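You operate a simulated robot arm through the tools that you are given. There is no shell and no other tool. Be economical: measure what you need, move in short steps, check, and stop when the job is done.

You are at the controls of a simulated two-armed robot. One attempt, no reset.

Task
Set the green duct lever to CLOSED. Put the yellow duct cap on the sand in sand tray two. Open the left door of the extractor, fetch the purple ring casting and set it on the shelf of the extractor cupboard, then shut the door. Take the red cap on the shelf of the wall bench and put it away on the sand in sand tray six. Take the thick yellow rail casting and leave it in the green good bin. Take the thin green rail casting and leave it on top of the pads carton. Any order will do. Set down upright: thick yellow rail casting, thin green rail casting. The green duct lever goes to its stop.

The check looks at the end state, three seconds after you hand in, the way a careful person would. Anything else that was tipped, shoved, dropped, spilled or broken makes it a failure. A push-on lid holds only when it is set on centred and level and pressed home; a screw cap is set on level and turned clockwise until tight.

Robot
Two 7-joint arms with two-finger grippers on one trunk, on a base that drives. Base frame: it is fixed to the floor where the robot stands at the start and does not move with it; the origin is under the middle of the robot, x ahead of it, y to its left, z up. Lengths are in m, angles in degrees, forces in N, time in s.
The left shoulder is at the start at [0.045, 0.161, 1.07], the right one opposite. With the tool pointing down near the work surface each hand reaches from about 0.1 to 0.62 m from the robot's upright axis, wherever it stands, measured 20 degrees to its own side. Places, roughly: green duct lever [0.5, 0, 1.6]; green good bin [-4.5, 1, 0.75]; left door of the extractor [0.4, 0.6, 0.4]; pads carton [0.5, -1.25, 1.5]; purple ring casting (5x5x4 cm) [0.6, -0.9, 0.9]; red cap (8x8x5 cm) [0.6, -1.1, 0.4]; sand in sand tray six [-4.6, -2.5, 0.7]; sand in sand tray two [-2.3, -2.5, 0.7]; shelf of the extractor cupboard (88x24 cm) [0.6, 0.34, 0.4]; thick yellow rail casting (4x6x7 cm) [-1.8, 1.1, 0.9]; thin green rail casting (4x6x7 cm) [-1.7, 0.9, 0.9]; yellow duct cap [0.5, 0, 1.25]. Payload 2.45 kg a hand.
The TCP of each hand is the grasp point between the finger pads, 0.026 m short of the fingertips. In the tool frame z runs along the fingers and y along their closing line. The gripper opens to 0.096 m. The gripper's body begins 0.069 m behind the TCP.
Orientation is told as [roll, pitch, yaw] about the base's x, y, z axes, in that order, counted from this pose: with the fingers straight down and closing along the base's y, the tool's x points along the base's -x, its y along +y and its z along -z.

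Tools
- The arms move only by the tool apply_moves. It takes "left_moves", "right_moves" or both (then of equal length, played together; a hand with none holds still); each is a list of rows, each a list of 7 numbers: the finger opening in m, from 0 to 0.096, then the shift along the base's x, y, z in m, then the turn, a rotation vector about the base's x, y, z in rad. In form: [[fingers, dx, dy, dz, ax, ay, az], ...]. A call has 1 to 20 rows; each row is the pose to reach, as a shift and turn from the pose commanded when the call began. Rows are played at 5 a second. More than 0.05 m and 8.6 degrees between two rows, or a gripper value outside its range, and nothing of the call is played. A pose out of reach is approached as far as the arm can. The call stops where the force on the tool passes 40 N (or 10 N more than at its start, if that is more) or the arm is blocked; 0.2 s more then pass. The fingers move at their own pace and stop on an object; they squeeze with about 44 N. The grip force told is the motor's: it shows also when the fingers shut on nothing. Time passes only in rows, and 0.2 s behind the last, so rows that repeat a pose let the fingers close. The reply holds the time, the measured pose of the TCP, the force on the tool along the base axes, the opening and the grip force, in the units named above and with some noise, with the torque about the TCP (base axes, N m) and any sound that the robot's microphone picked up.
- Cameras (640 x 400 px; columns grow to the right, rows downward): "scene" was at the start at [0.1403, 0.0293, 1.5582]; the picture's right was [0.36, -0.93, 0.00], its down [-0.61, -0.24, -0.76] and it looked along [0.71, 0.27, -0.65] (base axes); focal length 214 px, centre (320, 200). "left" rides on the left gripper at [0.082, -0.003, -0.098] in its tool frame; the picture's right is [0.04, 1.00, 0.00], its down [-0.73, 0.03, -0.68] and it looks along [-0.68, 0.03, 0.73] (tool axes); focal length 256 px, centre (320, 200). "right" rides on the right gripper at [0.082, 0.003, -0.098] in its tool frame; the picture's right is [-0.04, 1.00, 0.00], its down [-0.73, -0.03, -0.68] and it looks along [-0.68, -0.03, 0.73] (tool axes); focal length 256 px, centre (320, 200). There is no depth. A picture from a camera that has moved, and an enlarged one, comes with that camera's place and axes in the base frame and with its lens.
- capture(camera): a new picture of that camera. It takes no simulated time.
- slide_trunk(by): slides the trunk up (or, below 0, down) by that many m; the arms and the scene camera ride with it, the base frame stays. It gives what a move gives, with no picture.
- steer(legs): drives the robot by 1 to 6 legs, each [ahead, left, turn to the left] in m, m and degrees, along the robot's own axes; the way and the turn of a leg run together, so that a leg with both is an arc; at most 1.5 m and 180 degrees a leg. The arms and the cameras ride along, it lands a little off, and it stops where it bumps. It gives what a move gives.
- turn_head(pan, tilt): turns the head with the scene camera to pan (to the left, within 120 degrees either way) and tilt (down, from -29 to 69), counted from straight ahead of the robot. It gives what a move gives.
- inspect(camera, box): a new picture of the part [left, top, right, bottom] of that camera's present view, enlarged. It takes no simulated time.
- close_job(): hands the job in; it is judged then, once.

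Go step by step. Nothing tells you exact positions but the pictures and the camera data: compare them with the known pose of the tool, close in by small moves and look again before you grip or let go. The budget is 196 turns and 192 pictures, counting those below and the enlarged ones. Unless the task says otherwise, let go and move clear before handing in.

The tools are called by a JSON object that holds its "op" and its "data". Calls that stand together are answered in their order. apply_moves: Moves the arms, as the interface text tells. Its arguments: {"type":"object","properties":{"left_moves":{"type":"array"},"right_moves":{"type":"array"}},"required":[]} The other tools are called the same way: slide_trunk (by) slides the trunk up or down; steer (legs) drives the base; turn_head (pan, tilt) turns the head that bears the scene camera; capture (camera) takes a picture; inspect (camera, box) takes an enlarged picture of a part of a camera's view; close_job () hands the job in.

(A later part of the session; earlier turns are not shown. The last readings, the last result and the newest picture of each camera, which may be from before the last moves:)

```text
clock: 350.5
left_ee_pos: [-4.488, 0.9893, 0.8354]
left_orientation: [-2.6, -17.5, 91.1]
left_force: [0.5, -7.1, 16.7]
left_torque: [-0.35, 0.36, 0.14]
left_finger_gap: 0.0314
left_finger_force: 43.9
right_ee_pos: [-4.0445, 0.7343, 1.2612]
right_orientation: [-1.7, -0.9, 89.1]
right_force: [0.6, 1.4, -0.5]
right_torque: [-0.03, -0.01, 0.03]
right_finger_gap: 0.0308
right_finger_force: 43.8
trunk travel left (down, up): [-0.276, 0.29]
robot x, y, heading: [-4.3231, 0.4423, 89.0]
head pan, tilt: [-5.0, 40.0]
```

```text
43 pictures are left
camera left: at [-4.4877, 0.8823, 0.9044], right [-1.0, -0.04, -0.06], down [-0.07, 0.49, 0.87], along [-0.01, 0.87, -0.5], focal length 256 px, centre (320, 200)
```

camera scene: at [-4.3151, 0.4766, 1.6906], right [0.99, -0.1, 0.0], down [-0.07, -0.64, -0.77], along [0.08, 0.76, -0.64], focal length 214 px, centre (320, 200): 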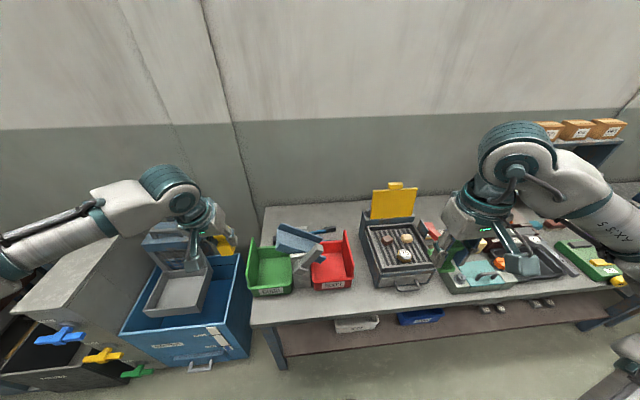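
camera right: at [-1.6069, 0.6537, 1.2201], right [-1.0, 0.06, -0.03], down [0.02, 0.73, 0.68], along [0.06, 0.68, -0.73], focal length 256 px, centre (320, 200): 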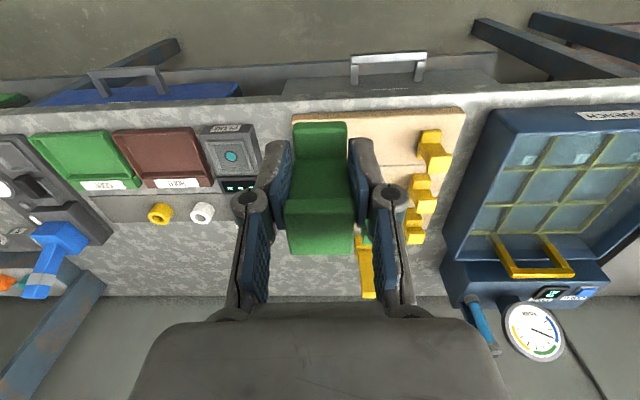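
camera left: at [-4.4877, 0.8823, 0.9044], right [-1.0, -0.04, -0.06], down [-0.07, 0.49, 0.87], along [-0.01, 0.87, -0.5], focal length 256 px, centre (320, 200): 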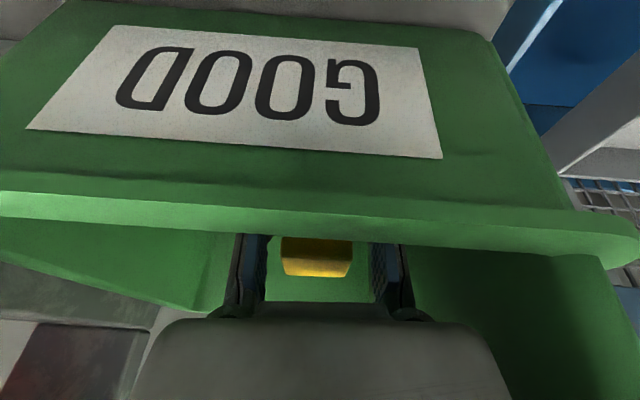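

Contact with the bin floor is made (36 N, then slipped slightly in the grip). I open and raise straight up.

{"op": "apply_moves", "data": {"left_moves": [[0.04, 0, 0, 0.003, 0, 0, 0], [0.06, 0, 0, 0.005, 0, 0, 0], [0.06, 0, 0, 0.005, 0, 0, 0]]}}

{"op": "slide_trunk", "data": {"by": 0.1}}

{"op": "capture", "data": {"camera": "left"}}

```text
clock: 351.3
left_ee_pos: [-4.4895, 0.9931, 0.8405]
left_orientation: [-2.8, -17.5, 91.3]
left_force: [-1.0, 0.4, 0.2]
left_torque: [0.02, -0.02, 0.02]
left_finger_gap: 0.06
left_finger_force: 0.0
right_ee_pos: [-4.0449, 0.736, 1.2607]
right_orientation: [-1.8, -0.7, 89.2]
right_force: [-0.4, 0.6, -1.2]
right_torque: [0.02, 0.0, -0.01]
right_finger_gap: 0.0309
right_finger_force: 43.6
trunk travel left (down, up): [-0.276, 0.29]
robot x, y, heading: [-4.3212, 0.4359, 89.0]
head pan, tilt: [-5.0, 40.0]
```

```text
clock: 352.6
left_ee_pos: [-4.4907, 0.993, 0.9511]
left_orientation: [-2.9, -18.7, 91.3]
left_force: [-0.2, 0.0, 0.3]
left_torque: [0.01, -0.01, -0.01]
left_finger_gap: 0.0601
left_finger_force: 0.1
right_ee_pos: [-4.0457, 0.7363, 1.3605]
right_orientation: [-1.9, -0.7, 89.1]
right_force: [-0.6, -0.3, -1.4]
right_torque: [-0.02, 0.0, 0.03]
right_finger_gap: 0.0311
right_finger_force: 43.5
trunk travel left (down, up): [-0.376, 0.19]
robot x, y, heading: [-4.3263, 0.4373, 89.2]
head pan, tilt: [-5.0, 40.0]
```

```text
42 pictures are left
camera left: at [-4.4897, 0.8842, 1.0179], right [-1.0, -0.04, -0.06], down [-0.07, 0.48, 0.88], along [-0.01, 0.88, -0.48], focal length 256 px, centre (320, 200)
```

left: 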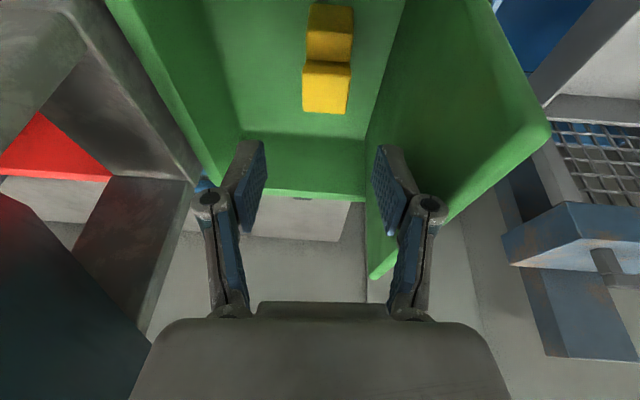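

The thick yellow casting stands upright in the GOOD bin. I raise out, back away, and drive east to the pads carton with the green casting.

{"op": "slide_trunk", "data": {"by": 0.18}}

{"op": "steer", "data": {"legs": [[-0.45, 0, 0], [0, 0, -89.1], [1.4, 0, 0], [1.3, 0, 0], [1.1, 0, 0], [0, -1.05, 0]]}}

{"op": "turn_head", "data": {"pan": -5, "tilt": 12}}

{"op": "capture", "data": {"camera": "scene"}}

```text
clock: 354.6
left_ee_pos: [-4.4903, 0.994, 1.1438]
left_orientation: [-3.1, -20.2, 91.3]
left_force: [0.4, 0.1, -0.6]
left_torque: [-0.02, 0.0, 0.0]
left_finger_gap: 0.06
left_finger_force: 0.0
right_ee_pos: [-4.0432, 0.735, 1.5409]
right_orientation: [-1.8, -0.7, 89.3]
right_force: [0.2, 0.2, -1.8]
right_torque: [-0.05, 0.01, -0.03]
right_finger_gap: 0.0312
right_finger_force: 43.9
trunk travel left (down, up): [-0.556, 0.01]
robot x, y, heading: [-4.3232, 0.4414, 89.4]
head pan, tilt: [-5.0, 40.0]
```

```text
clock: 384.0
left_ee_pos: [0.001, -0.9356, 1.1438]
left_orientation: [-3.6, -20.2, 0.6]
left_force: [-1.0, -0.1, -0.4]
left_torque: [-0.02, -0.01, -0.03]
left_finger_gap: 0.06
left_finger_force: 0.1
right_ee_pos: [-0.2639, -1.373, 1.5448]
right_orientation: [-2.4, -0.8, -1.6]
right_force: [0.2, -0.7, -1.0]
right_torque: [0.03, -0.02, 0.02]
right_finger_gap: 0.0313
right_finger_force: 44.0
trunk travel left (down, up): [-0.556, 0.01]
robot x, y, heading: [-0.5601, -1.1047, -1.8]
head pan, tilt: [-5.0, 40.0]
```

```text
clock: 385.0
left_ee_pos: [-0.0023, -0.9371, 1.1455]
left_orientation: [-3.4, -20.3, 0.7]
left_force: [0.3, 0.9, -0.4]
left_torque: [-0.03, 0.04, -0.01]
left_finger_gap: 0.0601
left_finger_force: 0.0
right_ee_pos: [-0.2674, -1.3756, 1.5437]
right_orientation: [-2.1, -1.0, -1.6]
right_force: [0.6, 0.8, -2.6]
right_torque: [0.01, 0.01, -0.01]
right_finger_gap: 0.0309
right_finger_force: 44.3
trunk travel left (down, up): [-0.556, 0.01]
robot x, y, heading: [-0.5608, -1.1029, -1.7]
head pan, tilt: [-5.0, 12.0]
```

```text
41 pictures are left
camera scene: at [-0.48, -1.1091, 1.9202], right [-0.12, -0.99, 0.0], down [-0.21, 0.02, -0.98], along [0.97, -0.12, -0.21], focal length 214 px, centre (320, 200)
```

scene: 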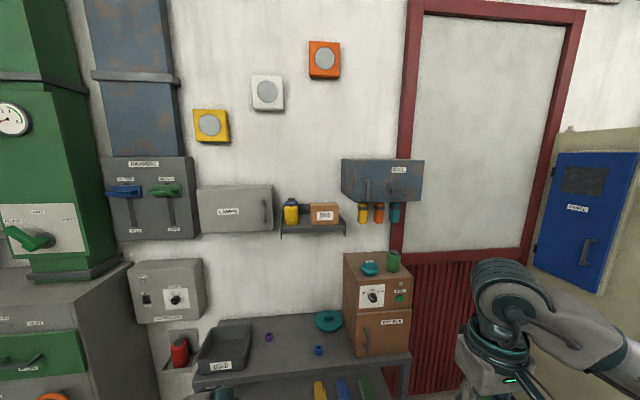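

Carton top: z≈1.67, front x≈0.51, y −1.18…−1.33. I raise the right hand to z≈1.8 here, then drive forward.

{"op": "apply_moves", "data": {"right_moves": [[0.02, 0.02, 0.0, 0.04, 0, 0, 0], [0.02, 0.04, 0.0, 0.08, 0, 0, 0], [0.02, 0.06, 0.01, 0.12, 0, 0, 0], [0.02, 0.08, 0.02, 0.16, 0, 0, 0], [0.02, 0.1, 0.03, 0.2, 0, 0, 0], [0.02, 0.12, 0.04, 0.24, 0, 0, 0], [0.02, 0.14, 0.04, 0.27, 0, 0, 0], [0.02, 0.14, 0.04, 0.27, 0, 0, 0]]}}

{"op": "steer", "data": {"legs": [[0.2, 0.03, 1.7]]}}

{"op": "capture", "data": {"camera": "scene"}}

```text
clock: 386.8
left_ee_pos: [-0.002, -0.9448, 1.147]
left_orientation: [-3.1, -20.3, 0.5]
left_force: [0.2, 0.3, 0.6]
left_torque: [-0.05, -0.02, -0.03]
left_finger_gap: 0.0601
left_finger_force: 0.0
right_ee_pos: [-0.1762, -1.3445, 1.6646]
right_orientation: [-1.8, -1.1, -1.6]
right_force: [-0.2, 0.1, -1.3]
right_torque: [0.01, 0.03, 0.03]
right_finger_gap: 0.0314
right_finger_force: 44.3
right hand out of reach, approached as far as the arm can: row 3, 4, 5, 6, 7, 8
trunk travel left (down, up): [-0.556, 0.01]
robot x, y, heading: [-0.5611, -1.103, -1.9]
head pan, tilt: [-5.0, 12.0]
```

```text
clock: 388.4
left_ee_pos: [0.1903, -0.9103, 1.1508]
left_orientation: [-2.9, -20.6, 1.7]
left_force: [0.3, 0.2, 0.0]
left_torque: [0.06, 0.01, 0.03]
left_finger_gap: 0.0601
left_finger_force: 0.1
right_ee_pos: [0.0247, -1.3166, 1.6645]
right_orientation: [-1.5, -1.4, -0.2]
right_force: [0.2, 0.6, -1.2]
right_torque: [0.0, -0.02, -0.02]
right_finger_gap: 0.0309
right_finger_force: 43.6
trunk travel left (down, up): [-0.556, 0.01]
robot x, y, heading: [-0.3578, -1.0821, -0.3]
head pan, tilt: [-5.0, 12.0]
```

```text
40 pictures are left
camera scene: at [-0.2869, -1.0943, 1.9207], right [-0.09, -1.0, 0.0], down [-0.21, 0.02, -0.98], along [0.97, -0.09, -0.21], focal length 214 px, centre (320, 200)
```

scene: 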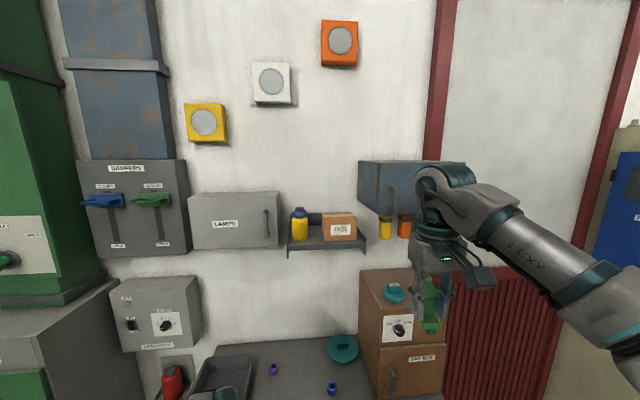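

With the tool vertical, z tops out at 1.66, too low. I test whether a forward-tilted hand (−60°) reaches the needed height, as I could regrip the casting that way.

{"op": "apply_moves", "data": {"right_moves": [[0.02, 0.01, 0.01, 0.01, 0, -0.13, 0], [0.02, 0.02, 0.02, 0.02, 0, -0.26, 0], [0.02, 0.03, 0.03, 0.03, 0, -0.39, 0], [0.02, 0.04, 0.03, 0.04, 0, -0.52, 0], [0.02, 0.05, 0.03, 0.06, 0, -0.65, 0], [0.02, 0.06, 0.03, 0.08, 0, -0.78, 0], [0.02, 0.07, 0.03, 0.1, 0, -0.78, 0], [0.02, 0.08, 0.03, 0.13, 0, -0.78, 0], [0.02, 0.09, 0.03, 0.15, 0, -0.78, 0]]}}

```text
clock: 390.4
left_ee_pos: [0.191, -0.9082, 1.149]
left_orientation: [-3.0, -20.6, 1.8]
left_force: [0.3, 0.2, -0.2]
left_torque: [0.02, 0.0, -0.01]
left_finger_gap: 0.0599
left_finger_force: 0.2
right_ee_pos: [0.1175, -1.2801, 1.8158]
right_orientation: [-1.6, -46.0, -0.2]
right_force: [0.2, -0.1, -1.1]
right_torque: [-0.02, 0.02, -0.02]
right_finger_gap: 0.0311
right_finger_force: 44.4
trunk travel left (down, up): [-0.556, 0.01]
robot x, y, heading: [-0.3612, -1.08, -0.3]
head pan, tilt: [-5.0, 12.0]
```

The tilted hand reaches z 1.82, so I'll set the casting on the bench top, regrip it at −45°, and then place it. First undo the tilt, lower the trunk, and move the base.

{"op": "apply_moves", "data": {"right_moves": [[0.02, -0.01, 0, -0.02, 0, 0.13, 0], [0.02, -0.02, 0, -0.05, 0, 0.26, 0], [0.02, -0.03, 0, -0.08, 0, 0.39, 0], [0.02, -0.04, 0, -0.11, 0, 0.52, 0], [0.02, -0.05, 0, -0.15, 0, 0.65, 0], [0.02, -0.06, 0, -0.19, 0, 0.78, 0], [0.02, -0.06, 0, -0.23, 0, 0.795, 0]]}}

{"op": "slide_trunk", "data": {"by": -0.36}}

{"op": "steer", "data": {"legs": [[0.0, 0.16, 0], [0.27, 0, 0]]}}

{"op": "turn_head", "data": {"pan": -10, "tilt": 45}}

{"op": "capture", "data": {"camera": "scene"}}

```text
clock: 392.0
left_ee_pos: [0.1934, -0.9101, 1.1486]
left_orientation: [-2.8, -20.5, 1.7]
left_force: [0.5, -0.8, -0.4]
left_torque: [0.0, -0.01, -0.01]
left_finger_gap: 0.06
left_finger_force: 0.0
right_ee_pos: [0.0572, -1.2842, 1.5834]
right_orientation: [-1.6, -0.2, -0.2]
right_force: [-0.3, 0.1, -1.7]
right_torque: [0.01, 0.0, -0.01]
right_finger_gap: 0.031
right_finger_force: 44.2
trunk travel left (down, up): [-0.556, 0.01]
robot x, y, heading: [-0.3578, -1.0763, -0.3]
head pan, tilt: [-5.0, 12.0]
```

```text
clock: 395.5
left_ee_pos: [0.1908, -0.9094, 0.7901]
left_orientation: [-3.0, -20.6, 1.7]
left_force: [1.0, -0.5, 0.7]
left_torque: [-0.01, -0.01, 0.0]
left_finger_gap: 0.0599
left_finger_force: 0.1
right_ee_pos: [0.0566, -1.2822, 1.2274]
right_orientation: [-1.7, -0.5, -0.2]
right_force: [-0.2, -0.4, -1.4]
right_torque: [-0.01, 0.03, 0.03]
right_finger_gap: 0.0311
right_finger_force: 44.0
trunk travel left (down, up): [-0.196, 0.37]
robot x, y, heading: [-0.3572, -1.0813, -0.1]
head pan, tilt: [-5.0, 12.0]
```

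```text
clock: 398.1
left_ee_pos: [0.3888, -0.7486, 0.7866]
left_orientation: [-2.9, -19.4, 1.4]
left_force: [0.7, -0.1, -0.3]
left_torque: [-0.01, -0.02, 0.0]
left_finger_gap: 0.06
left_finger_force: 0.1
right_ee_pos: [0.2608, -1.1192, 1.2279]
right_orientation: [-2.1, -0.6, -0.3]
right_force: [0.0, -0.1, -1.4]
right_torque: [-0.06, 0.02, -0.03]
right_finger_gap: 0.0313
right_finger_force: 44.3
trunk travel left (down, up): [-0.196, 0.37]
robot x, y, heading: [-0.1465, -0.9256, -0.3]
head pan, tilt: [-5.0, 12.0]
stopped in leg 2: the force on the tool passed its limit at 159 N (the readings are from after the stop); the commanded pose is now the measured one
```

```text
clock: 399.1
left_ee_pos: [0.3888, -0.758, 0.7906]
left_orientation: [-2.3, -19.7, 1.0]
left_force: [0.3, -0.9, -0.3]
left_torque: [0.0, 0.03, 0.0]
left_finger_gap: 0.06
left_finger_force: 0.1
right_ee_pos: [0.2601, -1.1329, 1.2273]
right_orientation: [-1.4, -0.8, -0.3]
right_force: [-0.6, 0.0, -1.5]
right_torque: [0.0, -0.02, 0.02]
right_finger_gap: 0.031
right_finger_force: 44.3
trunk travel left (down, up): [-0.196, 0.37]
robot x, y, heading: [-0.1434, -0.9283, -0.6]
head pan, tilt: [-10.0, 45.0]
```

```text
39 pictures are left
camera scene: at [0.045, -0.9378, 1.504], right [-0.18, -0.98, 0.0], down [-0.7, 0.12, -0.7], along [0.69, -0.13, -0.71], focal length 214 px, centre (320, 200)
```

scene: 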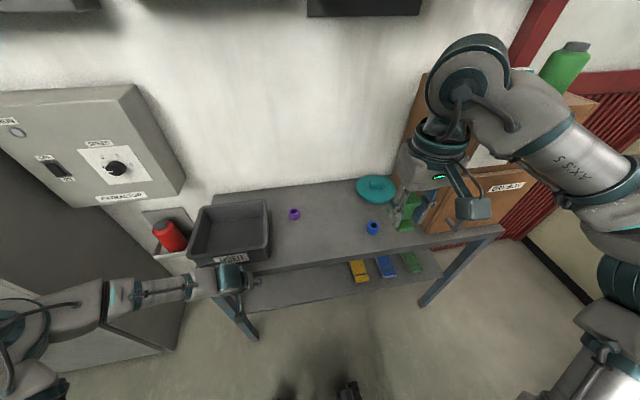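

My left hand bumped the bench edge; things look in place. I back off, raise the left hand out of the way.

{"op": "steer", "data": {"legs": [[-0.15, 0, 0]]}}

{"op": "apply_moves", "data": {"left_moves": [[0.06, -0.02, 0.02, 0.04, 0, 0, 0], [0.06, -0.04, 0.04, 0.08, 0, 0, 0], [0.06, -0.06, 0.06, 0.12, 0, 0, 0], [0.06, -0.08, 0.08, 0.16, 0, 0, 0], [0.06, -0.1, 0.1, 0.2, 0, 0, 0], [0.06, -0.12, 0.11, 0.24, 0, 0, 0], [0.06, -0.13, 0.11, 0.28, 0, 0, 0], [0.06, -0.14, 0.11, 0.32, 0, 0, 0]]}}

{"op": "inspect", "data": {"camera": "scene", "box": [140, 150, 460, 350]}}

```text
clock: 400.5
left_ee_pos: [0.2374, -0.7464, 0.7876]
left_orientation: [-2.7, -19.6, 1.4]
left_force: [-0.2, 1.2, 0.1]
left_torque: [0.03, 0.0, -0.01]
left_finger_gap: 0.06
left_finger_force: 0.1
right_ee_pos: [0.1098, -1.1187, 1.2291]
right_orientation: [-1.8, -0.7, 0.0]
right_force: [-0.4, 0.0, -0.9]
right_torque: [-0.01, 0.01, 0.02]
right_finger_gap: 0.0312
right_finger_force: 44.3
trunk travel left (down, up): [-0.196, 0.37]
robot x, y, heading: [-0.2965, -0.9266, -0.2]
head pan, tilt: [-10.0, 45.0]
```

```text
clock: 402.3
left_ee_pos: [0.093, -0.6365, 1.1106]
left_orientation: [-2.6, -19.9, 1.4]
left_force: [-1.1, 0.3, 0.2]
left_torque: [-0.02, 0.04, -0.03]
left_finger_gap: 0.06
left_finger_force: 0.1
right_ee_pos: [0.1037, -1.1222, 1.2307]
right_orientation: [-1.8, -1.0, -0.1]
right_force: [-0.1, -0.6, -1.3]
right_torque: [0.0, 0.03, -0.03]
right_finger_gap: 0.031
right_finger_force: 44.1
trunk travel left (down, up): [-0.196, 0.37]
robot x, y, heading: [-0.2957, -0.9231, -0.2]
head pan, tilt: [-10.0, 45.0]
```

```text
2.00 times, centred on (300, 250) of scene
camera zoom: at [-0.1085, -0.9355, 1.5043], right [-0.18, -0.98, 0.0], down [-0.7, 0.12, -0.71], along [0.69, -0.13, -0.71], focal length 429 px, centre (360, 100)
```

zoom: 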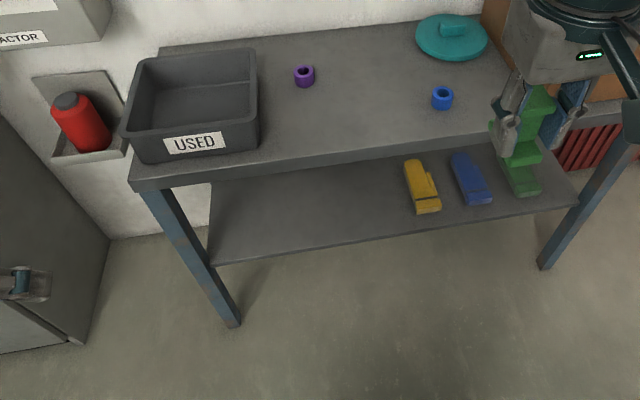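

Bench undisturbed. Drive forward, then carry the casting to a free spot at [0.45, −1.08] and lower to contact.

{"op": "steer", "data": {"legs": [[0.2, 0, 0]]}}

{"op": "apply_moves", "data": {"right_moves": [[0.02, 0.03, 0.01, -0.02, 0, 0, 0], [0.02, 0.06, 0.02, -0.04, 0, 0, 0], [0.02, 0.09, 0.03, -0.06, 0, 0, 0], [0.02, 0.12, 0.04, -0.08, 0, 0, 0], [0.02, 0.145, 0.04, -0.11, 0, 0, 0], [0.02, 0.145, 0.04, -0.15, 0, 0, 0], [0.02, 0.145, 0.04, -0.19, 0, 0, 0], [0.02, 0.145, 0.04, -0.23, 0, 0, 0], [0.02, 0.145, 0.04, -0.25, 0, 0, 0], [0.02, 0.145, 0.04, -0.25, 0, 0, 0]]}}

{"op": "capture", "data": {"camera": "right"}}

```text
clock: 403.9
left_ee_pos: [0.2953, -0.6398, 1.1121]
left_orientation: [-2.5, -19.9, 1.4]
left_force: [-0.6, -0.5, -0.4]
left_torque: [0.0, 0.01, -0.01]
left_finger_gap: 0.0602
left_finger_force: 0.0
right_ee_pos: [0.3065, -1.1244, 1.23]
right_orientation: [-1.6, -1.0, 0.0]
right_force: [-0.9, 0.8, -1.3]
right_torque: [-0.02, 0.03, -0.02]
right_finger_gap: 0.0311
right_finger_force: 44.5
trunk travel left (down, up): [-0.196, 0.37]
robot x, y, heading: [-0.0958, -0.9248, -0.3]
head pan, tilt: [-10.0, 45.0]
```

```text
clock: 406.1
left_ee_pos: [0.2937, -0.6372, 1.1113]
left_orientation: [-2.6, -20.0, 1.5]
left_force: [0.6, -0.8, 0.0]
left_torque: [-0.02, -0.01, -0.01]
left_finger_gap: 0.0601
left_finger_force: 0.1
right_ee_pos: [0.4484, -1.0816, 0.9803]
right_orientation: [-1.7, -1.1, -0.1]
right_force: [0.7, 0.5, -1.7]
right_torque: [-0.02, 0.03, -0.01]
right_finger_gap: 0.0312
right_finger_force: 44.1
trunk travel left (down, up): [-0.196, 0.37]
robot x, y, heading: [-0.0966, -0.921, 0.0]
head pan, tilt: [-10.0, 45.0]
```

```text
37 pictures are left
camera right: at [0.3649, -1.0764, 1.0764], right [0.04, 1.0, -0.03], down [0.72, -0.01, 0.69], along [0.69, -0.05, -0.72], focal length 256 px, centre (320, 200)
```

right: 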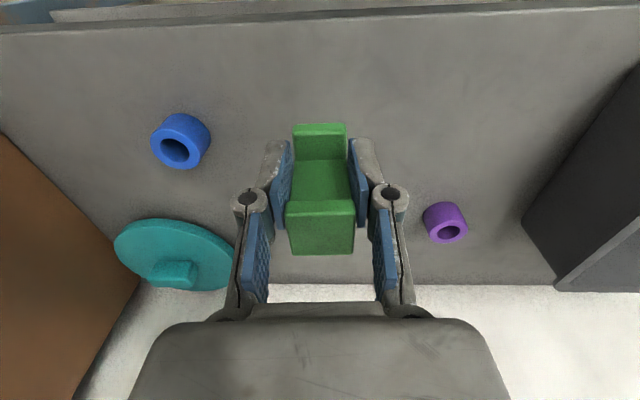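

Free area below. Lower in small steps to contact.

{"op": "apply_moves", "data": {"right_moves": [[0.02, 0, 0, -0.02, 0.02, 0.015, 0], [0.02, 0, 0, -0.04, 0.03, 0.015, 0], [0.02, 0, 0, -0.05, 0.03, 0.015, 0], [0.02, 0, 0, -0.055, 0.03, 0.015, 0], [0.02, 0, 0, -0.06, 0.03, 0.015, 0], [0.02, 0, 0, -0.065, 0.03, 0.015, 0], [0.02, 0, 0, -0.07, 0.03, 0.015, 0], [0.02, 0, 0, -0.075, 0.03, 0.015, 0], [0.02, 0, 0, -0.08, 0.03, 0.015, 0], [0.02, 0, 0, -0.085, 0.03, 0.015, 0]]}}

```text
clock: 408.3
left_ee_pos: [0.2931, -0.6382, 1.1112]
left_orientation: [-2.7, -20.0, 1.5]
left_force: [0.7, -0.2, 0.1]
left_torque: [0.0, -0.04, 0.01]
left_finger_gap: 0.0597
left_finger_force: 0.1
right_ee_pos: [0.4495, -1.0834, 0.8959]
right_orientation: [0.1, -0.3, -0.1]
right_force: [0.3, 0.8, -1.0]
right_torque: [-0.01, -0.02, -0.01]
right_finger_gap: 0.0312
right_finger_force: 44.5
trunk travel left (down, up): [-0.196, 0.37]
robot x, y, heading: [-0.0922, -0.9249, 0.2]
head pan, tilt: [-10.0, 45.0]
```

{"op": "apply_moves", "data": {"right_moves": [[0.02, 0, 0, -0.005, 0, 0, 0], [0.02, 0, 0, -0.01, 0, 0, 0], [0.02, 0, 0, -0.015, 0, 0, 0], [0.02, 0, 0, -0.02, 0, 0, 0], [0.02, 0, 0, -0.025, 0, 0, 0], [0.02, 0, 0, -0.03, 0, 0, 0], [0.02, 0, 0, -0.035, 0, 0, 0], [0.02, 0, 0, -0.04, 0, 0, 0]]}}

{"op": "capture", "data": {"camera": "right"}}

```text
clock: 409.2
left_ee_pos: [0.2918, -0.6385, 1.112]
left_orientation: [-2.5, -20.1, 1.4]
left_force: [-0.3, -0.3, 0.3]
left_torque: [0.0, 0.04, 0.01]
left_finger_gap: 0.0601
left_finger_force: 0.0
right_ee_pos: [0.4473, -1.0828, 0.8872]
right_orientation: [0.2, -0.8, -0.1]
right_force: [-6.2, -1.4, 20.1]
right_torque: [-0.24, 0.27, 0.03]
right_finger_gap: 0.031
right_finger_force: 44.1
trunk travel left (down, up): [-0.196, 0.37]
robot x, y, heading: [-0.0977, -0.9223, -0.0]
head pan, tilt: [-10.0, 45.0]
stopped in row 4 (right hand): the force on the tool passed its limit at 48 N (the readings are from after the stop); the commanded pose is now the measured one
```

```text
36 pictures are left
camera right: at [0.3651, -1.0802, 0.9832], right [0.04, 1.0, 0.0], down [0.72, -0.03, 0.69], along [0.69, -0.03, -0.72], focal length 256 px, centre (320, 200)
```

right: 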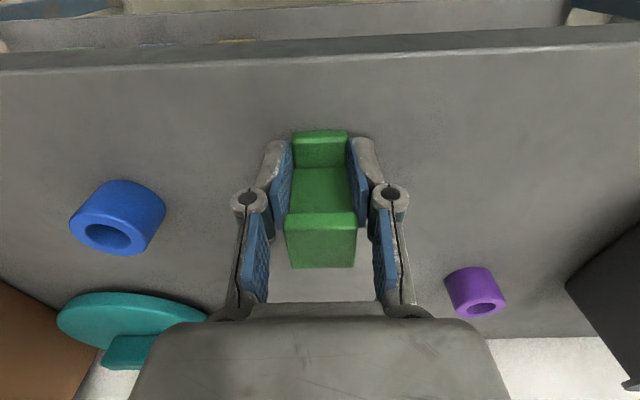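

Standing on the bench (top ≈0.845). I open, rise, tilt the hand to −45° and line up for the regrip.

{"op": "apply_moves", "data": {"right_moves": [[0.03, 0, 0, 0.002, 0, 0, 0], [0.06, 0, 0, 0.002, 0, 0, 0], [0.06, 0, 0, 0.002, 0, 0, 0], [0.06, 0, 0, 0.03, 0, 0, 0], [0.06, 0, 0, 0.07, 0, 0, 0], [0.06, -0.01, 0, 0.1, 0, -0.13, 0], [0.06, -0.03, 0, 0.1, 0, -0.26, 0], [0.06, -0.05, 0, 0.1, 0, -0.39, 0], [0.06, -0.06, 0, 0.1, 0, -0.52, 0], [0.06, -0.07, 0, 0.1, 0, -0.65, 0], [0.06, -0.07, 0, 0.09, 0, -0.78, 0], [0.06, -0.06, 0, 0.07, 0, -0.78, 0], [0.06, -0.06, 0, 0.07, 0, -0.78, 0]]}}

{"op": "capture", "data": {"camera": "right"}}

```text
clock: 412.0
left_ee_pos: [0.2928, -0.6396, 1.1147]
left_orientation: [-2.6, -20.2, 1.4]
left_force: [-0.4, 1.2, -0.4]
left_torque: [-0.03, -0.01, 0.04]
left_finger_gap: 0.0599
left_finger_force: 0.1
right_ee_pos: [0.3881, -1.0826, 0.9548]
right_orientation: [0.2, -45.5, -0.1]
right_force: [-0.5, -0.4, 0.1]
right_torque: [0.01, 0.01, 0.01]
right_finger_gap: 0.0602
right_finger_force: 0.1
trunk travel left (down, up): [-0.196, 0.37]
robot x, y, heading: [-0.0987, -0.9247, 0.1]
head pan, tilt: [-10.0, 45.0]
```

```text
35 pictures are left
camera right: at [0.2607, -1.0801, 0.9647], right [0.03, 1.0, 0.03], down [0.03, -0.03, 1.0], along [1.0, -0.03, -0.03], focal length 256 px, centre (320, 200)
```

right: 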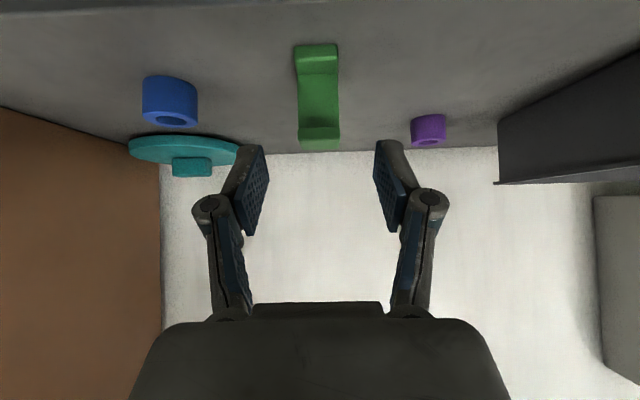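

Standing upright and aligned. Approach along the tool axis and grip.

{"op": "apply_moves", "data": {"right_moves": [[0.06, 0.02, 0, -0.022, 0, 0, 0], [0.06, 0.04, 0, -0.044, 0, 0, 0], [0.06, 0.058, 0, -0.064, 0, 0, 0], [0.06, 0.058, 0, -0.064, 0, 0, 0], [0.02, 0.058, 0, -0.064, 0, 0, 0], [0.02, 0.058, 0, -0.064, 0, 0, 0], [0.02, 0.058, 0, -0.064, 0, 0, 0]]}}

{"op": "capture", "data": {"camera": "right"}}

```text
clock: 413.6
left_ee_pos: [0.2931, -0.6389, 1.1129]
left_orientation: [-2.6, -20.1, 1.4]
left_force: [-0.5, -0.1, 0.8]
left_torque: [0.0, 0.0, 0.02]
left_finger_gap: 0.06
left_finger_force: 0.0
right_ee_pos: [0.4471, -1.0846, 0.8906]
right_orientation: [0.2, -45.6, -0.2]
right_force: [-0.3, 0.6, 1.9]
right_torque: [-0.07, -0.09, 0.01]
right_finger_gap: 0.0313
right_finger_force: 44.0
trunk travel left (down, up): [-0.196, 0.37]
robot x, y, heading: [-0.0961, -0.9264, -0.0]
head pan, tilt: [-10.0, 45.0]
```

```text
34 pictures are left
camera right: at [0.3188, -1.0821, 0.901], right [0.03, 1.0, 0.03], down [0.03, -0.03, 1.0], along [1.0, -0.03, -0.03], focal length 256 px, centre (320, 200)
```

right: 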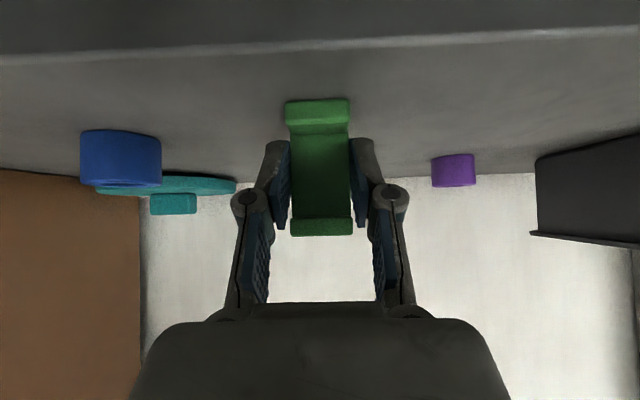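

Regripped at −45°. I lift, back off, raise the trunk and hand.

{"op": "apply_moves", "data": {"right_moves": [[0.02, 0, 0, 0.02, 0, 0, 0], [0.02, 0, 0, 0.06, 0, 0, 0], [0.02, 0, 0, 0.1, 0, 0, 0]]}}

{"op": "steer", "data": {"legs": [[-0.35, -0.14, 0]]}}

{"op": "slide_trunk", "data": {"by": 0.37}}

{"op": "apply_moves", "data": {"right_moves": [[0.02, 0, 0, 0.045, 0, 0, 0], [0.02, 0, 0, 0.09, 0, 0, 0], [0.02, 0, 0, 0.135, 0, 0, 0], [0.02, 0, 0, 0.18, 0, 0, 0], [0.02, 0, 0, 0.225, 0, 0, 0], [0.02, -0.01, 0, 0.27, 0, 0, 0], [0.02, -0.02, 0, 0.315, 0, 0, 0], [0.02, -0.03, 0, 0.36, 0, 0, 0], [0.02, -0.04, 0, 0.4, 0, 0, 0], [0.02, -0.05, 0, 0.435, 0, 0, 0]]}}

{"op": "turn_head", "data": {"pan": -12, "tilt": 12}}

{"op": "capture", "data": {"camera": "scene"}}

```text
clock: 414.4
left_ee_pos: [0.2921, -0.6383, 1.1131]
left_orientation: [-2.6, -20.0, 1.5]
left_force: [0.2, -0.4, -0.1]
left_torque: [-0.03, -0.02, 0.05]
left_finger_gap: 0.06
left_finger_force: 0.1
right_ee_pos: [0.4453, -1.0825, 0.9917]
right_orientation: [0.1, -45.3, 0.1]
right_force: [0.2, 0.1, -0.7]
right_torque: [-0.02, -0.01, 0.02]
right_finger_gap: 0.0309
right_finger_force: 44.2
trunk travel left (down, up): [-0.196, 0.37]
robot x, y, heading: [-0.0964, -0.9243, 0.0]
head pan, tilt: [-10.0, 45.0]
```

```text
clock: 416.8
left_ee_pos: [-0.0571, -0.7737, 1.1132]
left_orientation: [-2.7, -20.2, 1.6]
left_force: [0.7, 0.2, 0.8]
left_torque: [0.01, -0.02, 0.0]
left_finger_gap: 0.0598
left_finger_force: 0.1
right_ee_pos: [0.098, -1.2198, 0.9919]
right_orientation: [0.2, -45.5, 0.0]
right_force: [-0.1, -0.7, -1.4]
right_torque: [-0.01, -0.01, -0.02]
right_finger_gap: 0.0312
right_finger_force: 44.4
trunk travel left (down, up): [-0.196, 0.37]
robot x, y, heading: [-0.443, -1.0595, 0.2]
head pan, tilt: [-10.0, 45.0]
```

```text
clock: 420.4
left_ee_pos: [-0.0586, -0.7763, 1.484]
left_orientation: [-2.6, -20.2, 1.6]
left_force: [0.0, -1.4, 0.5]
left_torque: [-0.01, -0.02, -0.04]
left_finger_gap: 0.06
left_finger_force: 0.0
right_ee_pos: [0.0965, -1.2202, 1.3651]
right_orientation: [0.3, -45.6, 0.0]
right_force: [0.0, 0.4, -0.6]
right_torque: [-0.01, 0.05, -0.02]
right_finger_gap: 0.031
right_finger_force: 44.1
trunk travel left (down, up): [-0.566, 0.0]
robot x, y, heading: [-0.4434, -1.0621, 0.1]
head pan, tilt: [-10.0, 45.0]
```

```text
clock: 422.6
left_ee_pos: [-0.0614, -0.7741, 1.4839]
left_orientation: [-2.7, -20.3, 1.6]
left_force: [-0.4, -0.2, -0.9]
left_torque: [0.02, -0.02, 0.02]
left_finger_gap: 0.06
left_finger_force: 0.0
right_ee_pos: [0.0443, -1.2174, 1.7992]
right_orientation: [0.0, -45.6, 0.2]
right_force: [0.2, -0.8, -1.5]
right_torque: [-0.01, 0.0, -0.01]
right_finger_gap: 0.0312
right_finger_force: 44.1
trunk travel left (down, up): [-0.566, 0.0]
robot x, y, heading: [-0.4404, -1.0596, 0.0]
head pan, tilt: [-10.0, 45.0]
```

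```text
clock: 423.6
left_ee_pos: [-0.0589, -0.7741, 1.4836]
left_orientation: [-2.7, -20.2, 1.6]
left_force: [-0.1, 0.4, 0.9]
left_torque: [-0.01, 0.03, 0.0]
left_finger_gap: 0.0602
left_finger_force: 0.1
right_ee_pos: [0.047, -1.2195, 1.7974]
right_orientation: [0.2, -45.6, 0.1]
right_force: [-0.1, 0.5, -1.6]
right_torque: [0.01, 0.03, 0.0]
right_finger_gap: 0.0315
right_finger_force: 44.4
trunk travel left (down, up): [-0.566, 0.0]
robot x, y, heading: [-0.446, -1.0611, 0.1]
head pan, tilt: [-12.0, 12.0]
```

```text
33 pictures are left
camera scene: at [-0.3667, -1.0778, 1.9302], right [-0.21, -0.98, 0.0], down [-0.21, 0.04, -0.98], along [0.96, -0.2, -0.21], focal length 214 px, centre (320, 200)
```

scene: 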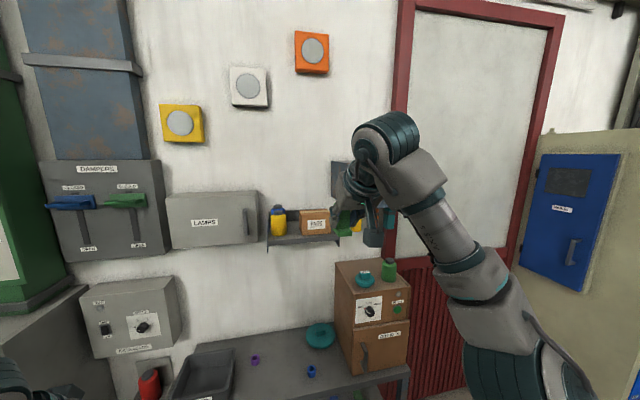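

I tuck the left hand, then drive forward 0.35 m to bring the casting near the carton.

{"op": "apply_moves", "data": {"left_moves": [[0.06, -0.03, 0.02, -0.03, 0, 0, 0], [0.06, -0.06, 0.04, -0.06, 0, 0, 0], [0.06, -0.09, 0.06, -0.08, 0, 0, 0], [0.06, -0.11, 0.08, -0.1, 0, 0, 0]]}}

{"op": "steer", "data": {"legs": [[0.35, 0, 0]]}}

{"op": "capture", "data": {"camera": "right"}}

{"op": "inspect", "data": {"camera": "scene", "box": [200, 120, 440, 270]}}

```text
clock: 424.6
left_ee_pos: [-0.1701, -0.6923, 1.382]
left_orientation: [-2.5, -20.2, 1.5]
left_force: [-0.4, -0.1, -0.5]
left_torque: [-0.01, -0.03, 0.01]
left_finger_gap: 0.06
left_finger_force: 0.1
right_ee_pos: [0.0483, -1.2184, 1.799]
right_orientation: [0.1, -45.6, -0.1]
right_force: [-0.3, 0.1, 0.0]
right_torque: [0.0, 0.0, -0.01]
right_finger_gap: 0.0309
right_finger_force: 43.7
trunk travel left (down, up): [-0.566, 0.0]
robot x, y, heading: [-0.4437, -1.0584, 0.1]
head pan, tilt: [-12.0, 12.0]
```

```text
clock: 426.8
left_ee_pos: [0.1729, -0.6959, 1.3853]
left_orientation: [-2.5, -20.5, 1.5]
left_force: [0.0, 0.5, -0.5]
left_torque: [-0.03, -0.02, -0.01]
left_finger_gap: 0.06
left_finger_force: 0.0
right_ee_pos: [0.3892, -1.2237, 1.7998]
right_orientation: [0.4, -45.8, -0.1]
right_force: [0.3, -0.3, -0.6]
right_torque: [-0.03, 0.0, 0.02]
right_finger_gap: 0.0312
right_finger_force: 43.9
trunk travel left (down, up): [-0.566, 0.0]
robot x, y, heading: [-0.0982, -1.0641, -0.2]
head pan, tilt: [-12.0, 12.0]
```

```text
32 pictures are left
camera right: at [0.2613, -1.2218, 1.8085], right [0.03, 1.0, 0.03], down [0.03, -0.03, 1.0], along [1.0, -0.02, -0.03], focal length 256 px, centre (320, 200)
```

right: 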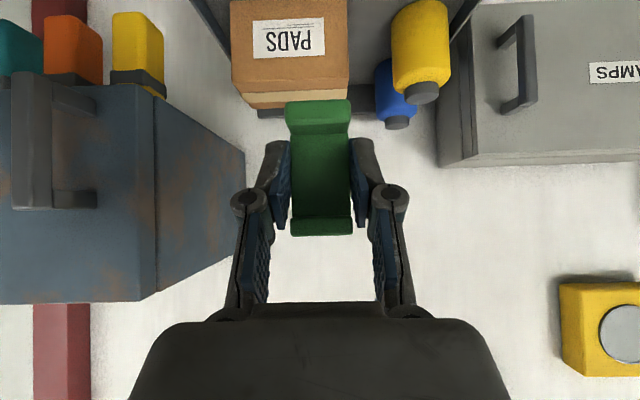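

```text
2.67 times, centred on (320, 195) of scene
camera zoom: at [-0.0267, -1.0776, 1.9306], right [-0.21, -0.98, 0.0], down [-0.2, 0.04, -0.98], along [0.96, -0.2, -0.21], focal length 572 px, centre (320, 213)
```

zoom: 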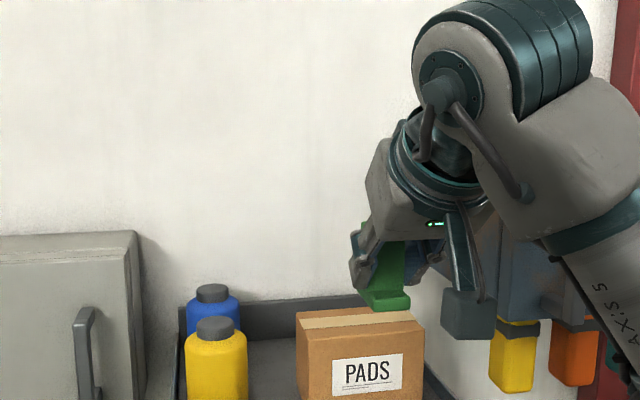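

Carton top is about x 0.575–0.63, y −1.34…−1.19, z≈1.66. I extend the arm 11 cm at height, then drive 10 cm in, staying left of the wall cabinet.

{"op": "apply_moves", "data": {"right_moves": [[0.02, 0.03, 0, 0, 0, 0, 0], [0.02, 0.06, -0.004, 0, 0, 0, 0], [0.02, 0.09, -0.008, 0, 0, 0, 0], [0.02, 0.11, -0.01, 0, 0, 0, 0], [0.02, 0.11, -0.01, 0, 0, 0, 0]]}}

{"op": "steer", "data": {"legs": [[0.08, 0, 0]]}}

{"op": "capture", "data": {"camera": "right"}}

{"op": "capture", "data": {"camera": "scene"}}

```text
clock: 428.0
left_ee_pos: [0.1774, -0.7054, 1.3875]
left_orientation: [-2.2, -20.2, 1.3]
left_force: [0.4, -0.7, 0.0]
left_torque: [-0.02, 0.05, 0.03]
left_finger_gap: 0.0602
left_finger_force: 0.1
right_ee_pos: [0.4841, -1.2543, 1.774]
right_orientation: [0.7, -45.6, -0.6]
right_force: [0.5, 0.0, -1.2]
right_torque: [0.01, 0.02, 0.0]
right_finger_gap: 0.0317
right_finger_force: 43.9
right hand out of reach, approached as far as the arm can: row 3, 4, 5
trunk travel left (down, up): [-0.566, 0.0]
robot x, y, heading: [-0.0986, -1.0639, -0.2]
head pan, tilt: [-12.0, 12.0]
```

```text
clock: 429.1
left_ee_pos: [0.2389, -0.7061, 1.3913]
left_orientation: [-2.2, -21.3, 1.1]
left_force: [0.0, 0.7, 0.6]
left_torque: [0.0, -0.06, 0.01]
left_finger_gap: 0.06
left_finger_force: 0.1
right_ee_pos: [0.5393, -1.2558, 1.7829]
right_orientation: [0.9, -46.5, -0.5]
right_force: [-1.2, -0.6, -0.5]
right_torque: [-0.01, -0.03, 0.01]
right_finger_gap: 0.0311
right_finger_force: 43.6
trunk travel left (down, up): [-0.566, 0.0]
robot x, y, heading: [-0.0178, -1.0667, -0.1]
head pan, tilt: [-12.0, 12.0]
```

```text
30 pictures are left
camera right: at [0.4107, -1.2527, 1.7909], right [0.03, 1.0, 0.04], down [0.01, -0.04, 1.0], along [1.0, -0.03, -0.01], focal length 256 px, centre (320, 200)
```

right: 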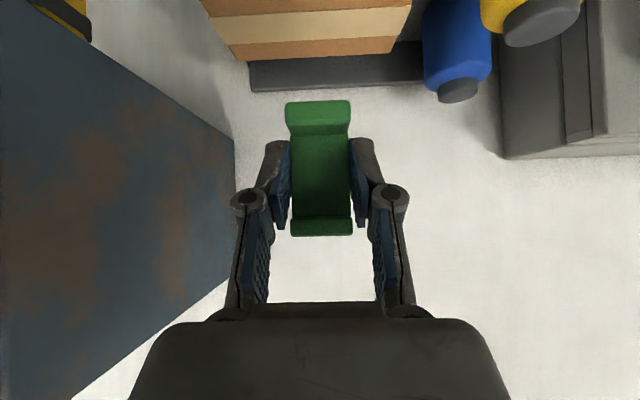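

```text
29 pictures are left
camera scene: at [0.0351, -1.0878, 1.9313], right [-0.21, -0.98, -0.01], down [-0.19, 0.05, -0.98], along [0.96, -0.21, -0.2], focal length 214 px, centre (320, 200)
```

scene: 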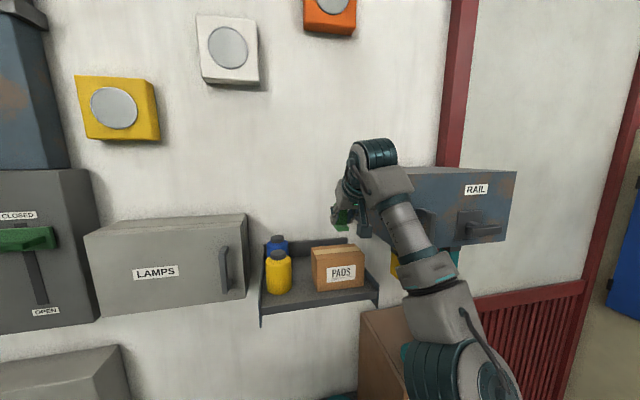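

Carton centre ≈[0.602, −1.257], top z≈1.66. I move forward and down slowly toward z≈1.72.

{"op": "apply_moves", "data": {"right_moves": [[0.02, 0.015, 0, -0.005, 0, 0, 0], [0.02, 0.03, 0.002, -0.015, 0, 0, 0], [0.02, 0.045, 0.003, -0.025, 0, 0, 0], [0.02, 0.06, 0.004, -0.035, 0, 0, 0], [0.02, 0.063, 0.004, -0.045, 0, 0, 0], [0.02, 0.063, 0.004, -0.045, 0, 0, 0]]}}

```text
clock: 430.5
left_ee_pos: [0.2508, -0.6989, 1.3875]
left_orientation: [-2.3, -20.8, 1.4]
left_force: [-0.4, 0.6, -0.2]
left_torque: [-0.02, -0.01, -0.02]
left_finger_gap: 0.0603
left_finger_force: 0.1
right_ee_pos: [0.6109, -1.237, 1.7325]
right_orientation: [0.2, -46.2, -0.2]
right_force: [-0.1, 0.8, -1.0]
right_torque: [0.02, 0.02, 0.0]
right_finger_gap: 0.0314
right_finger_force: 43.8
right hand out of reach, approached as far as the arm can: row 1, 2, 3, 4, 5, 6
trunk travel left (down, up): [-0.566, 0.0]
robot x, y, heading: [-0.012, -1.0633, -0.1]
head pan, tilt: [-12.0, 12.0]
```

{"op": "capture", "data": {"camera": "right"}}

{"op": "inspect", "data": {"camera": "scene", "box": [250, 180, 410, 310]}}

```text
28 pictures are left
camera right: at [0.4834, -1.2342, 1.7404], right [0.03, 1.0, 0.03], down [0.02, -0.03, 1.0], along [1.0, -0.03, -0.02], focal length 256 px, centre (320, 200)
```

right: 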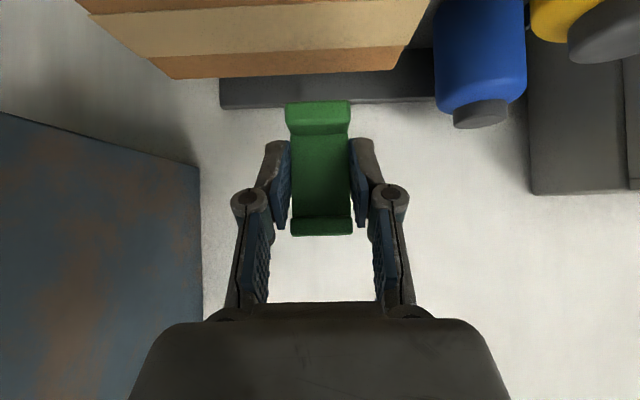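

```text
3.08 times, centred on (330, 245) of scene
camera zoom: at [0.0553, -1.0762, 1.9306], right [-0.21, -0.98, 0.0], down [-0.2, 0.04, -0.98], along [0.96, -0.21, -0.21], focal length 660 px, centre (289, 62)
```

zoom: 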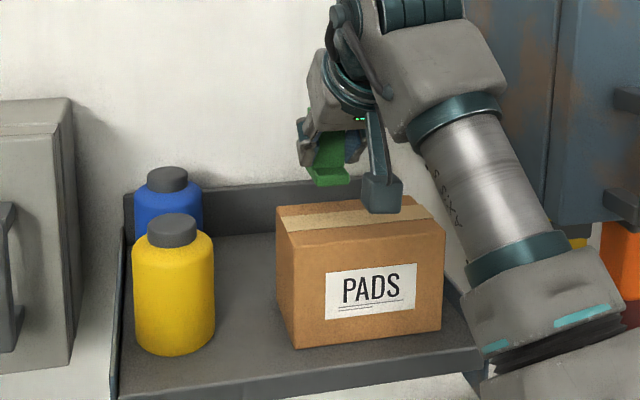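

Casting is above the carton's middle, ~2.5 cm high. I lower slowly to contact.

{"op": "apply_moves", "data": {"right_moves": [[0.02, -0.004, -0.003, -0.008, 0, 0.006, 0], [0.02, -0.005, -0.005, -0.014, 0, 0.01, 0], [0.02, -0.005, -0.005, -0.018, 0, 0.01, 0], [0.02, -0.005, -0.005, -0.022, 0, 0.01, 0], [0.02, -0.005, -0.005, -0.026, 0, 0.01, 0], [0.02, -0.005, -0.005, -0.03, 0, 0.01, 0]]}}

{"op": "inspect", "data": {"camera": "scene", "box": [250, 180, 410, 310]}}

```text
clock: 431.9
left_ee_pos: [0.2528, -0.6977, 1.3872]
left_orientation: [-2.4, -20.6, 1.5]
left_force: [0.0, -1.0, 0.0]
left_torque: [0.01, 0.0, 0.0]
left_finger_gap: 0.06
left_finger_force: 0.0
right_ee_pos: [0.6084, -1.2426, 1.7]
right_orientation: [0.7, -45.7, -0.3]
right_force: [5.8, 4.5, 18.1]
right_torque: [-0.1, -0.32, 0.12]
right_finger_gap: 0.0311
right_finger_force: 43.8
right hand out of reach, approached as far as the arm can: row 1
trunk travel left (down, up): [-0.566, 0.0]
robot x, y, heading: [-0.0167, -1.0621, 0.0]
head pan, tilt: [-12.0, 12.0]
```

```text
3.08 times, centred on (330, 245) of scene
camera zoom: at [0.0581, -1.0728, 1.9308], right [-0.21, -0.98, 0.01], down [-0.2, 0.04, -0.98], along [0.96, -0.21, -0.21], focal length 660 px, centre (289, 62)
```

zoom: 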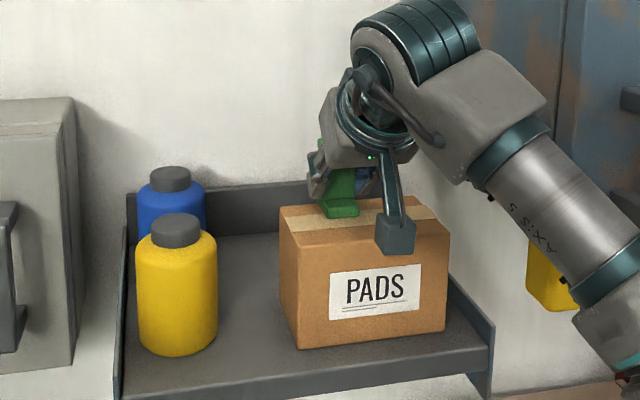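

Contact at 18 N with the casting standing on the carton. I ease, open and withdraw along the tool axis.

{"op": "apply_moves", "data": {"right_moves": [[0.02, 0, 0, 0.002, 0, 0, 0], [0.045, 0, 0, 0.003, 0, 0, 0], [0.06, 0, 0, 0.003, 0, 0, 0], [0.06, 0, 0, 0.003, 0, 0, 0], [0.06, -0.015, 0, 0.018, 0, 0, 0], [0.06, -0.04, 0, 0.04, 0, 0, 0], [0.06, -0.07, 0, 0.06, 0, 0, 0], [0.06, -0.1, 0, 0.08, 0, 0, 0]]}}

{"op": "inspect", "data": {"camera": "scene", "box": [250, 180, 410, 310]}}

```text
clock: 433.7
left_ee_pos: [0.2529, -0.7027, 1.3876]
left_orientation: [-2.2, -20.6, 1.1]
left_force: [0.3, 0.2, 0.8]
left_torque: [-0.01, 0.0, 0.04]
left_finger_gap: 0.0601
left_finger_force: 0.0
right_ee_pos: [0.5086, -1.2498, 1.7778]
right_orientation: [0.6, -45.4, -0.5]
right_force: [-1.0, -0.1, 0.3]
right_torque: [0.02, 0.01, -0.02]
right_finger_gap: 0.0603
right_finger_force: 0.1
trunk travel left (down, up): [-0.566, 0.0]
robot x, y, heading: [-0.0177, -1.0614, -0.2]
head pan, tilt: [-12.0, 12.0]
```

```text
3.08 times, centred on (330, 245) of scene
camera zoom: at [0.0563, -1.0822, 1.9305], right [-0.21, -0.98, 0.0], down [-0.2, 0.04, -0.98], along [0.96, -0.21, -0.21], focal length 660 px, centre (289, 62)
```

zoom: 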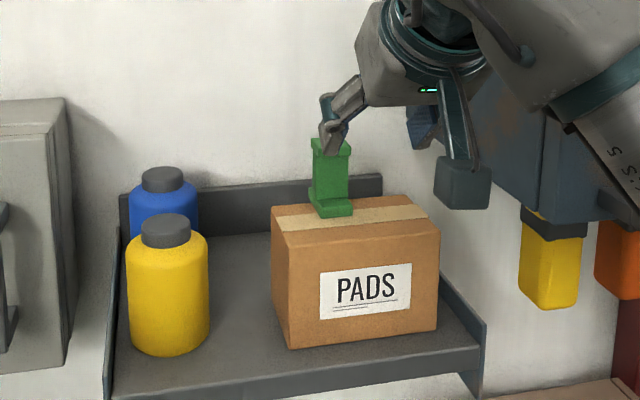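

Thin green casting stands upright on the carton. Next the purple ring: I back off, lower, and line up with the right hand at −45°.

{"op": "steer", "data": {"legs": [[-0.35, 0, 0], [0, 0.29, 0]]}}

{"op": "slide_trunk", "data": {"by": -0.36}}

{"op": "apply_moves", "data": {"right_moves": [[0.08, 0, 0, -0.045, 0, 0, 0], [0.08, 0, 0, -0.09, 0, 0, 0], [0.08, 0, 0, -0.135, 0, 0, 0], [0.08, 0, 0, -0.18, 0, 0, 0], [0.08, 0, 0, -0.225, 0, 0, 0], [0.08, 0, 0, -0.27, 0, 0, 0], [0.08, 0, 0, -0.315, 0, 0, 0], [0.08, 0, 0, -0.36, 0, 0, 0], [0.08, 0, 0, -0.405, 0, 0, 0], [0.08, 0, 0, -0.43, 0, 0, 0]], "left_moves": [[0.06, -0.01, 0, 0.01, 0, 0, 0], [0.06, -0.02, 0, 0.02, 0, 0, 0], [0.06, -0.03, 0, 0.03, 0, 0, 0], [0.06, -0.04, 0, 0.04, 0, 0, 0], [0.06, -0.04, 0, 0.05, 0, 0, 0], [0.06, -0.04, 0, 0.05, 0, 0, 0], [0.06, -0.04, 0, 0.05, 0, 0, 0], [0.06, -0.04, 0, 0.05, 0, 0, 0], [0.06, -0.04, 0, 0.05, 0, 0, 0], [0.06, -0.04, 0, 0.05, 0, 0, 0]]}}

{"op": "capture", "data": {"camera": "right"}}

```text
clock: 437.6
left_ee_pos: [-0.1035, -0.4049, 1.3864]
left_orientation: [-2.4, -20.5, 1.6]
left_force: [0.0, 0.4, 0.4]
left_torque: [-0.03, 0.02, -0.03]
left_finger_gap: 0.0599
left_finger_force: 0.0
right_ee_pos: [0.1553, -0.9523, 1.778]
right_orientation: [0.6, -45.4, -0.3]
right_force: [-0.3, -0.1, 0.0]
right_torque: [-0.03, 0.01, -0.01]
right_finger_gap: 0.06
right_finger_force: 0.1
trunk travel left (down, up): [-0.566, 0.0]
robot x, y, heading: [-0.3719, -0.7676, 0.3]
head pan, tilt: [-12.0, 12.0]
```

```text
clock: 441.1
left_ee_pos: [-0.1062, -0.4097, 1.028]
left_orientation: [-2.0, -20.6, 1.4]
left_force: [-0.3, 0.6, -0.3]
left_torque: [-0.02, -0.01, 0.01]
left_finger_gap: 0.0599
left_finger_force: 0.1
right_ee_pos: [0.1514, -0.9594, 1.4188]
right_orientation: [0.7, -45.4, -0.4]
right_force: [-1.0, -0.4, 0.6]
right_torque: [0.02, 0.01, -0.01]
right_finger_gap: 0.06
right_finger_force: 0.0
trunk travel left (down, up): [-0.206, 0.36]
robot x, y, heading: [-0.3734, -0.7714, 0.1]
head pan, tilt: [-12.0, 12.0]
```

```text
clock: 443.3
left_ee_pos: [-0.1444, -0.412, 1.08]
left_orientation: [-2.0, -20.7, 1.4]
left_force: [0.5, 0.5, 0.5]
left_torque: [-0.03, 0.0, 0.01]
left_finger_gap: 0.0601
left_finger_force: 0.1
right_ee_pos: [0.1523, -0.9627, 0.9867]
right_orientation: [1.1, -45.4, -0.5]
right_force: [0.4, 0.4, 0.2]
right_torque: [0.0, -0.01, 0.0]
right_finger_gap: 0.0797
right_finger_force: 0.1
trunk travel left (down, up): [-0.206, 0.36]
robot x, y, heading: [-0.3716, -0.7698, -0.0]
head pan, tilt: [-12.0, 12.0]
```

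```text
24 pictures are left
camera right: at [0.0245, -0.9606, 0.9974], right [0.02, 1.0, 0.04], down [0.03, -0.04, 1.0], along [1.0, -0.02, -0.03], focal length 256 px, centre (320, 200)
```

right: 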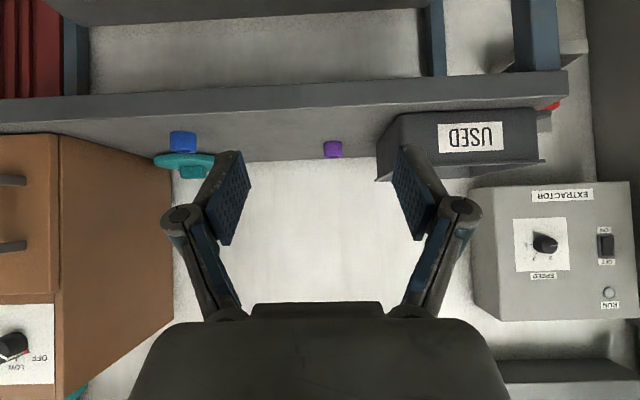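

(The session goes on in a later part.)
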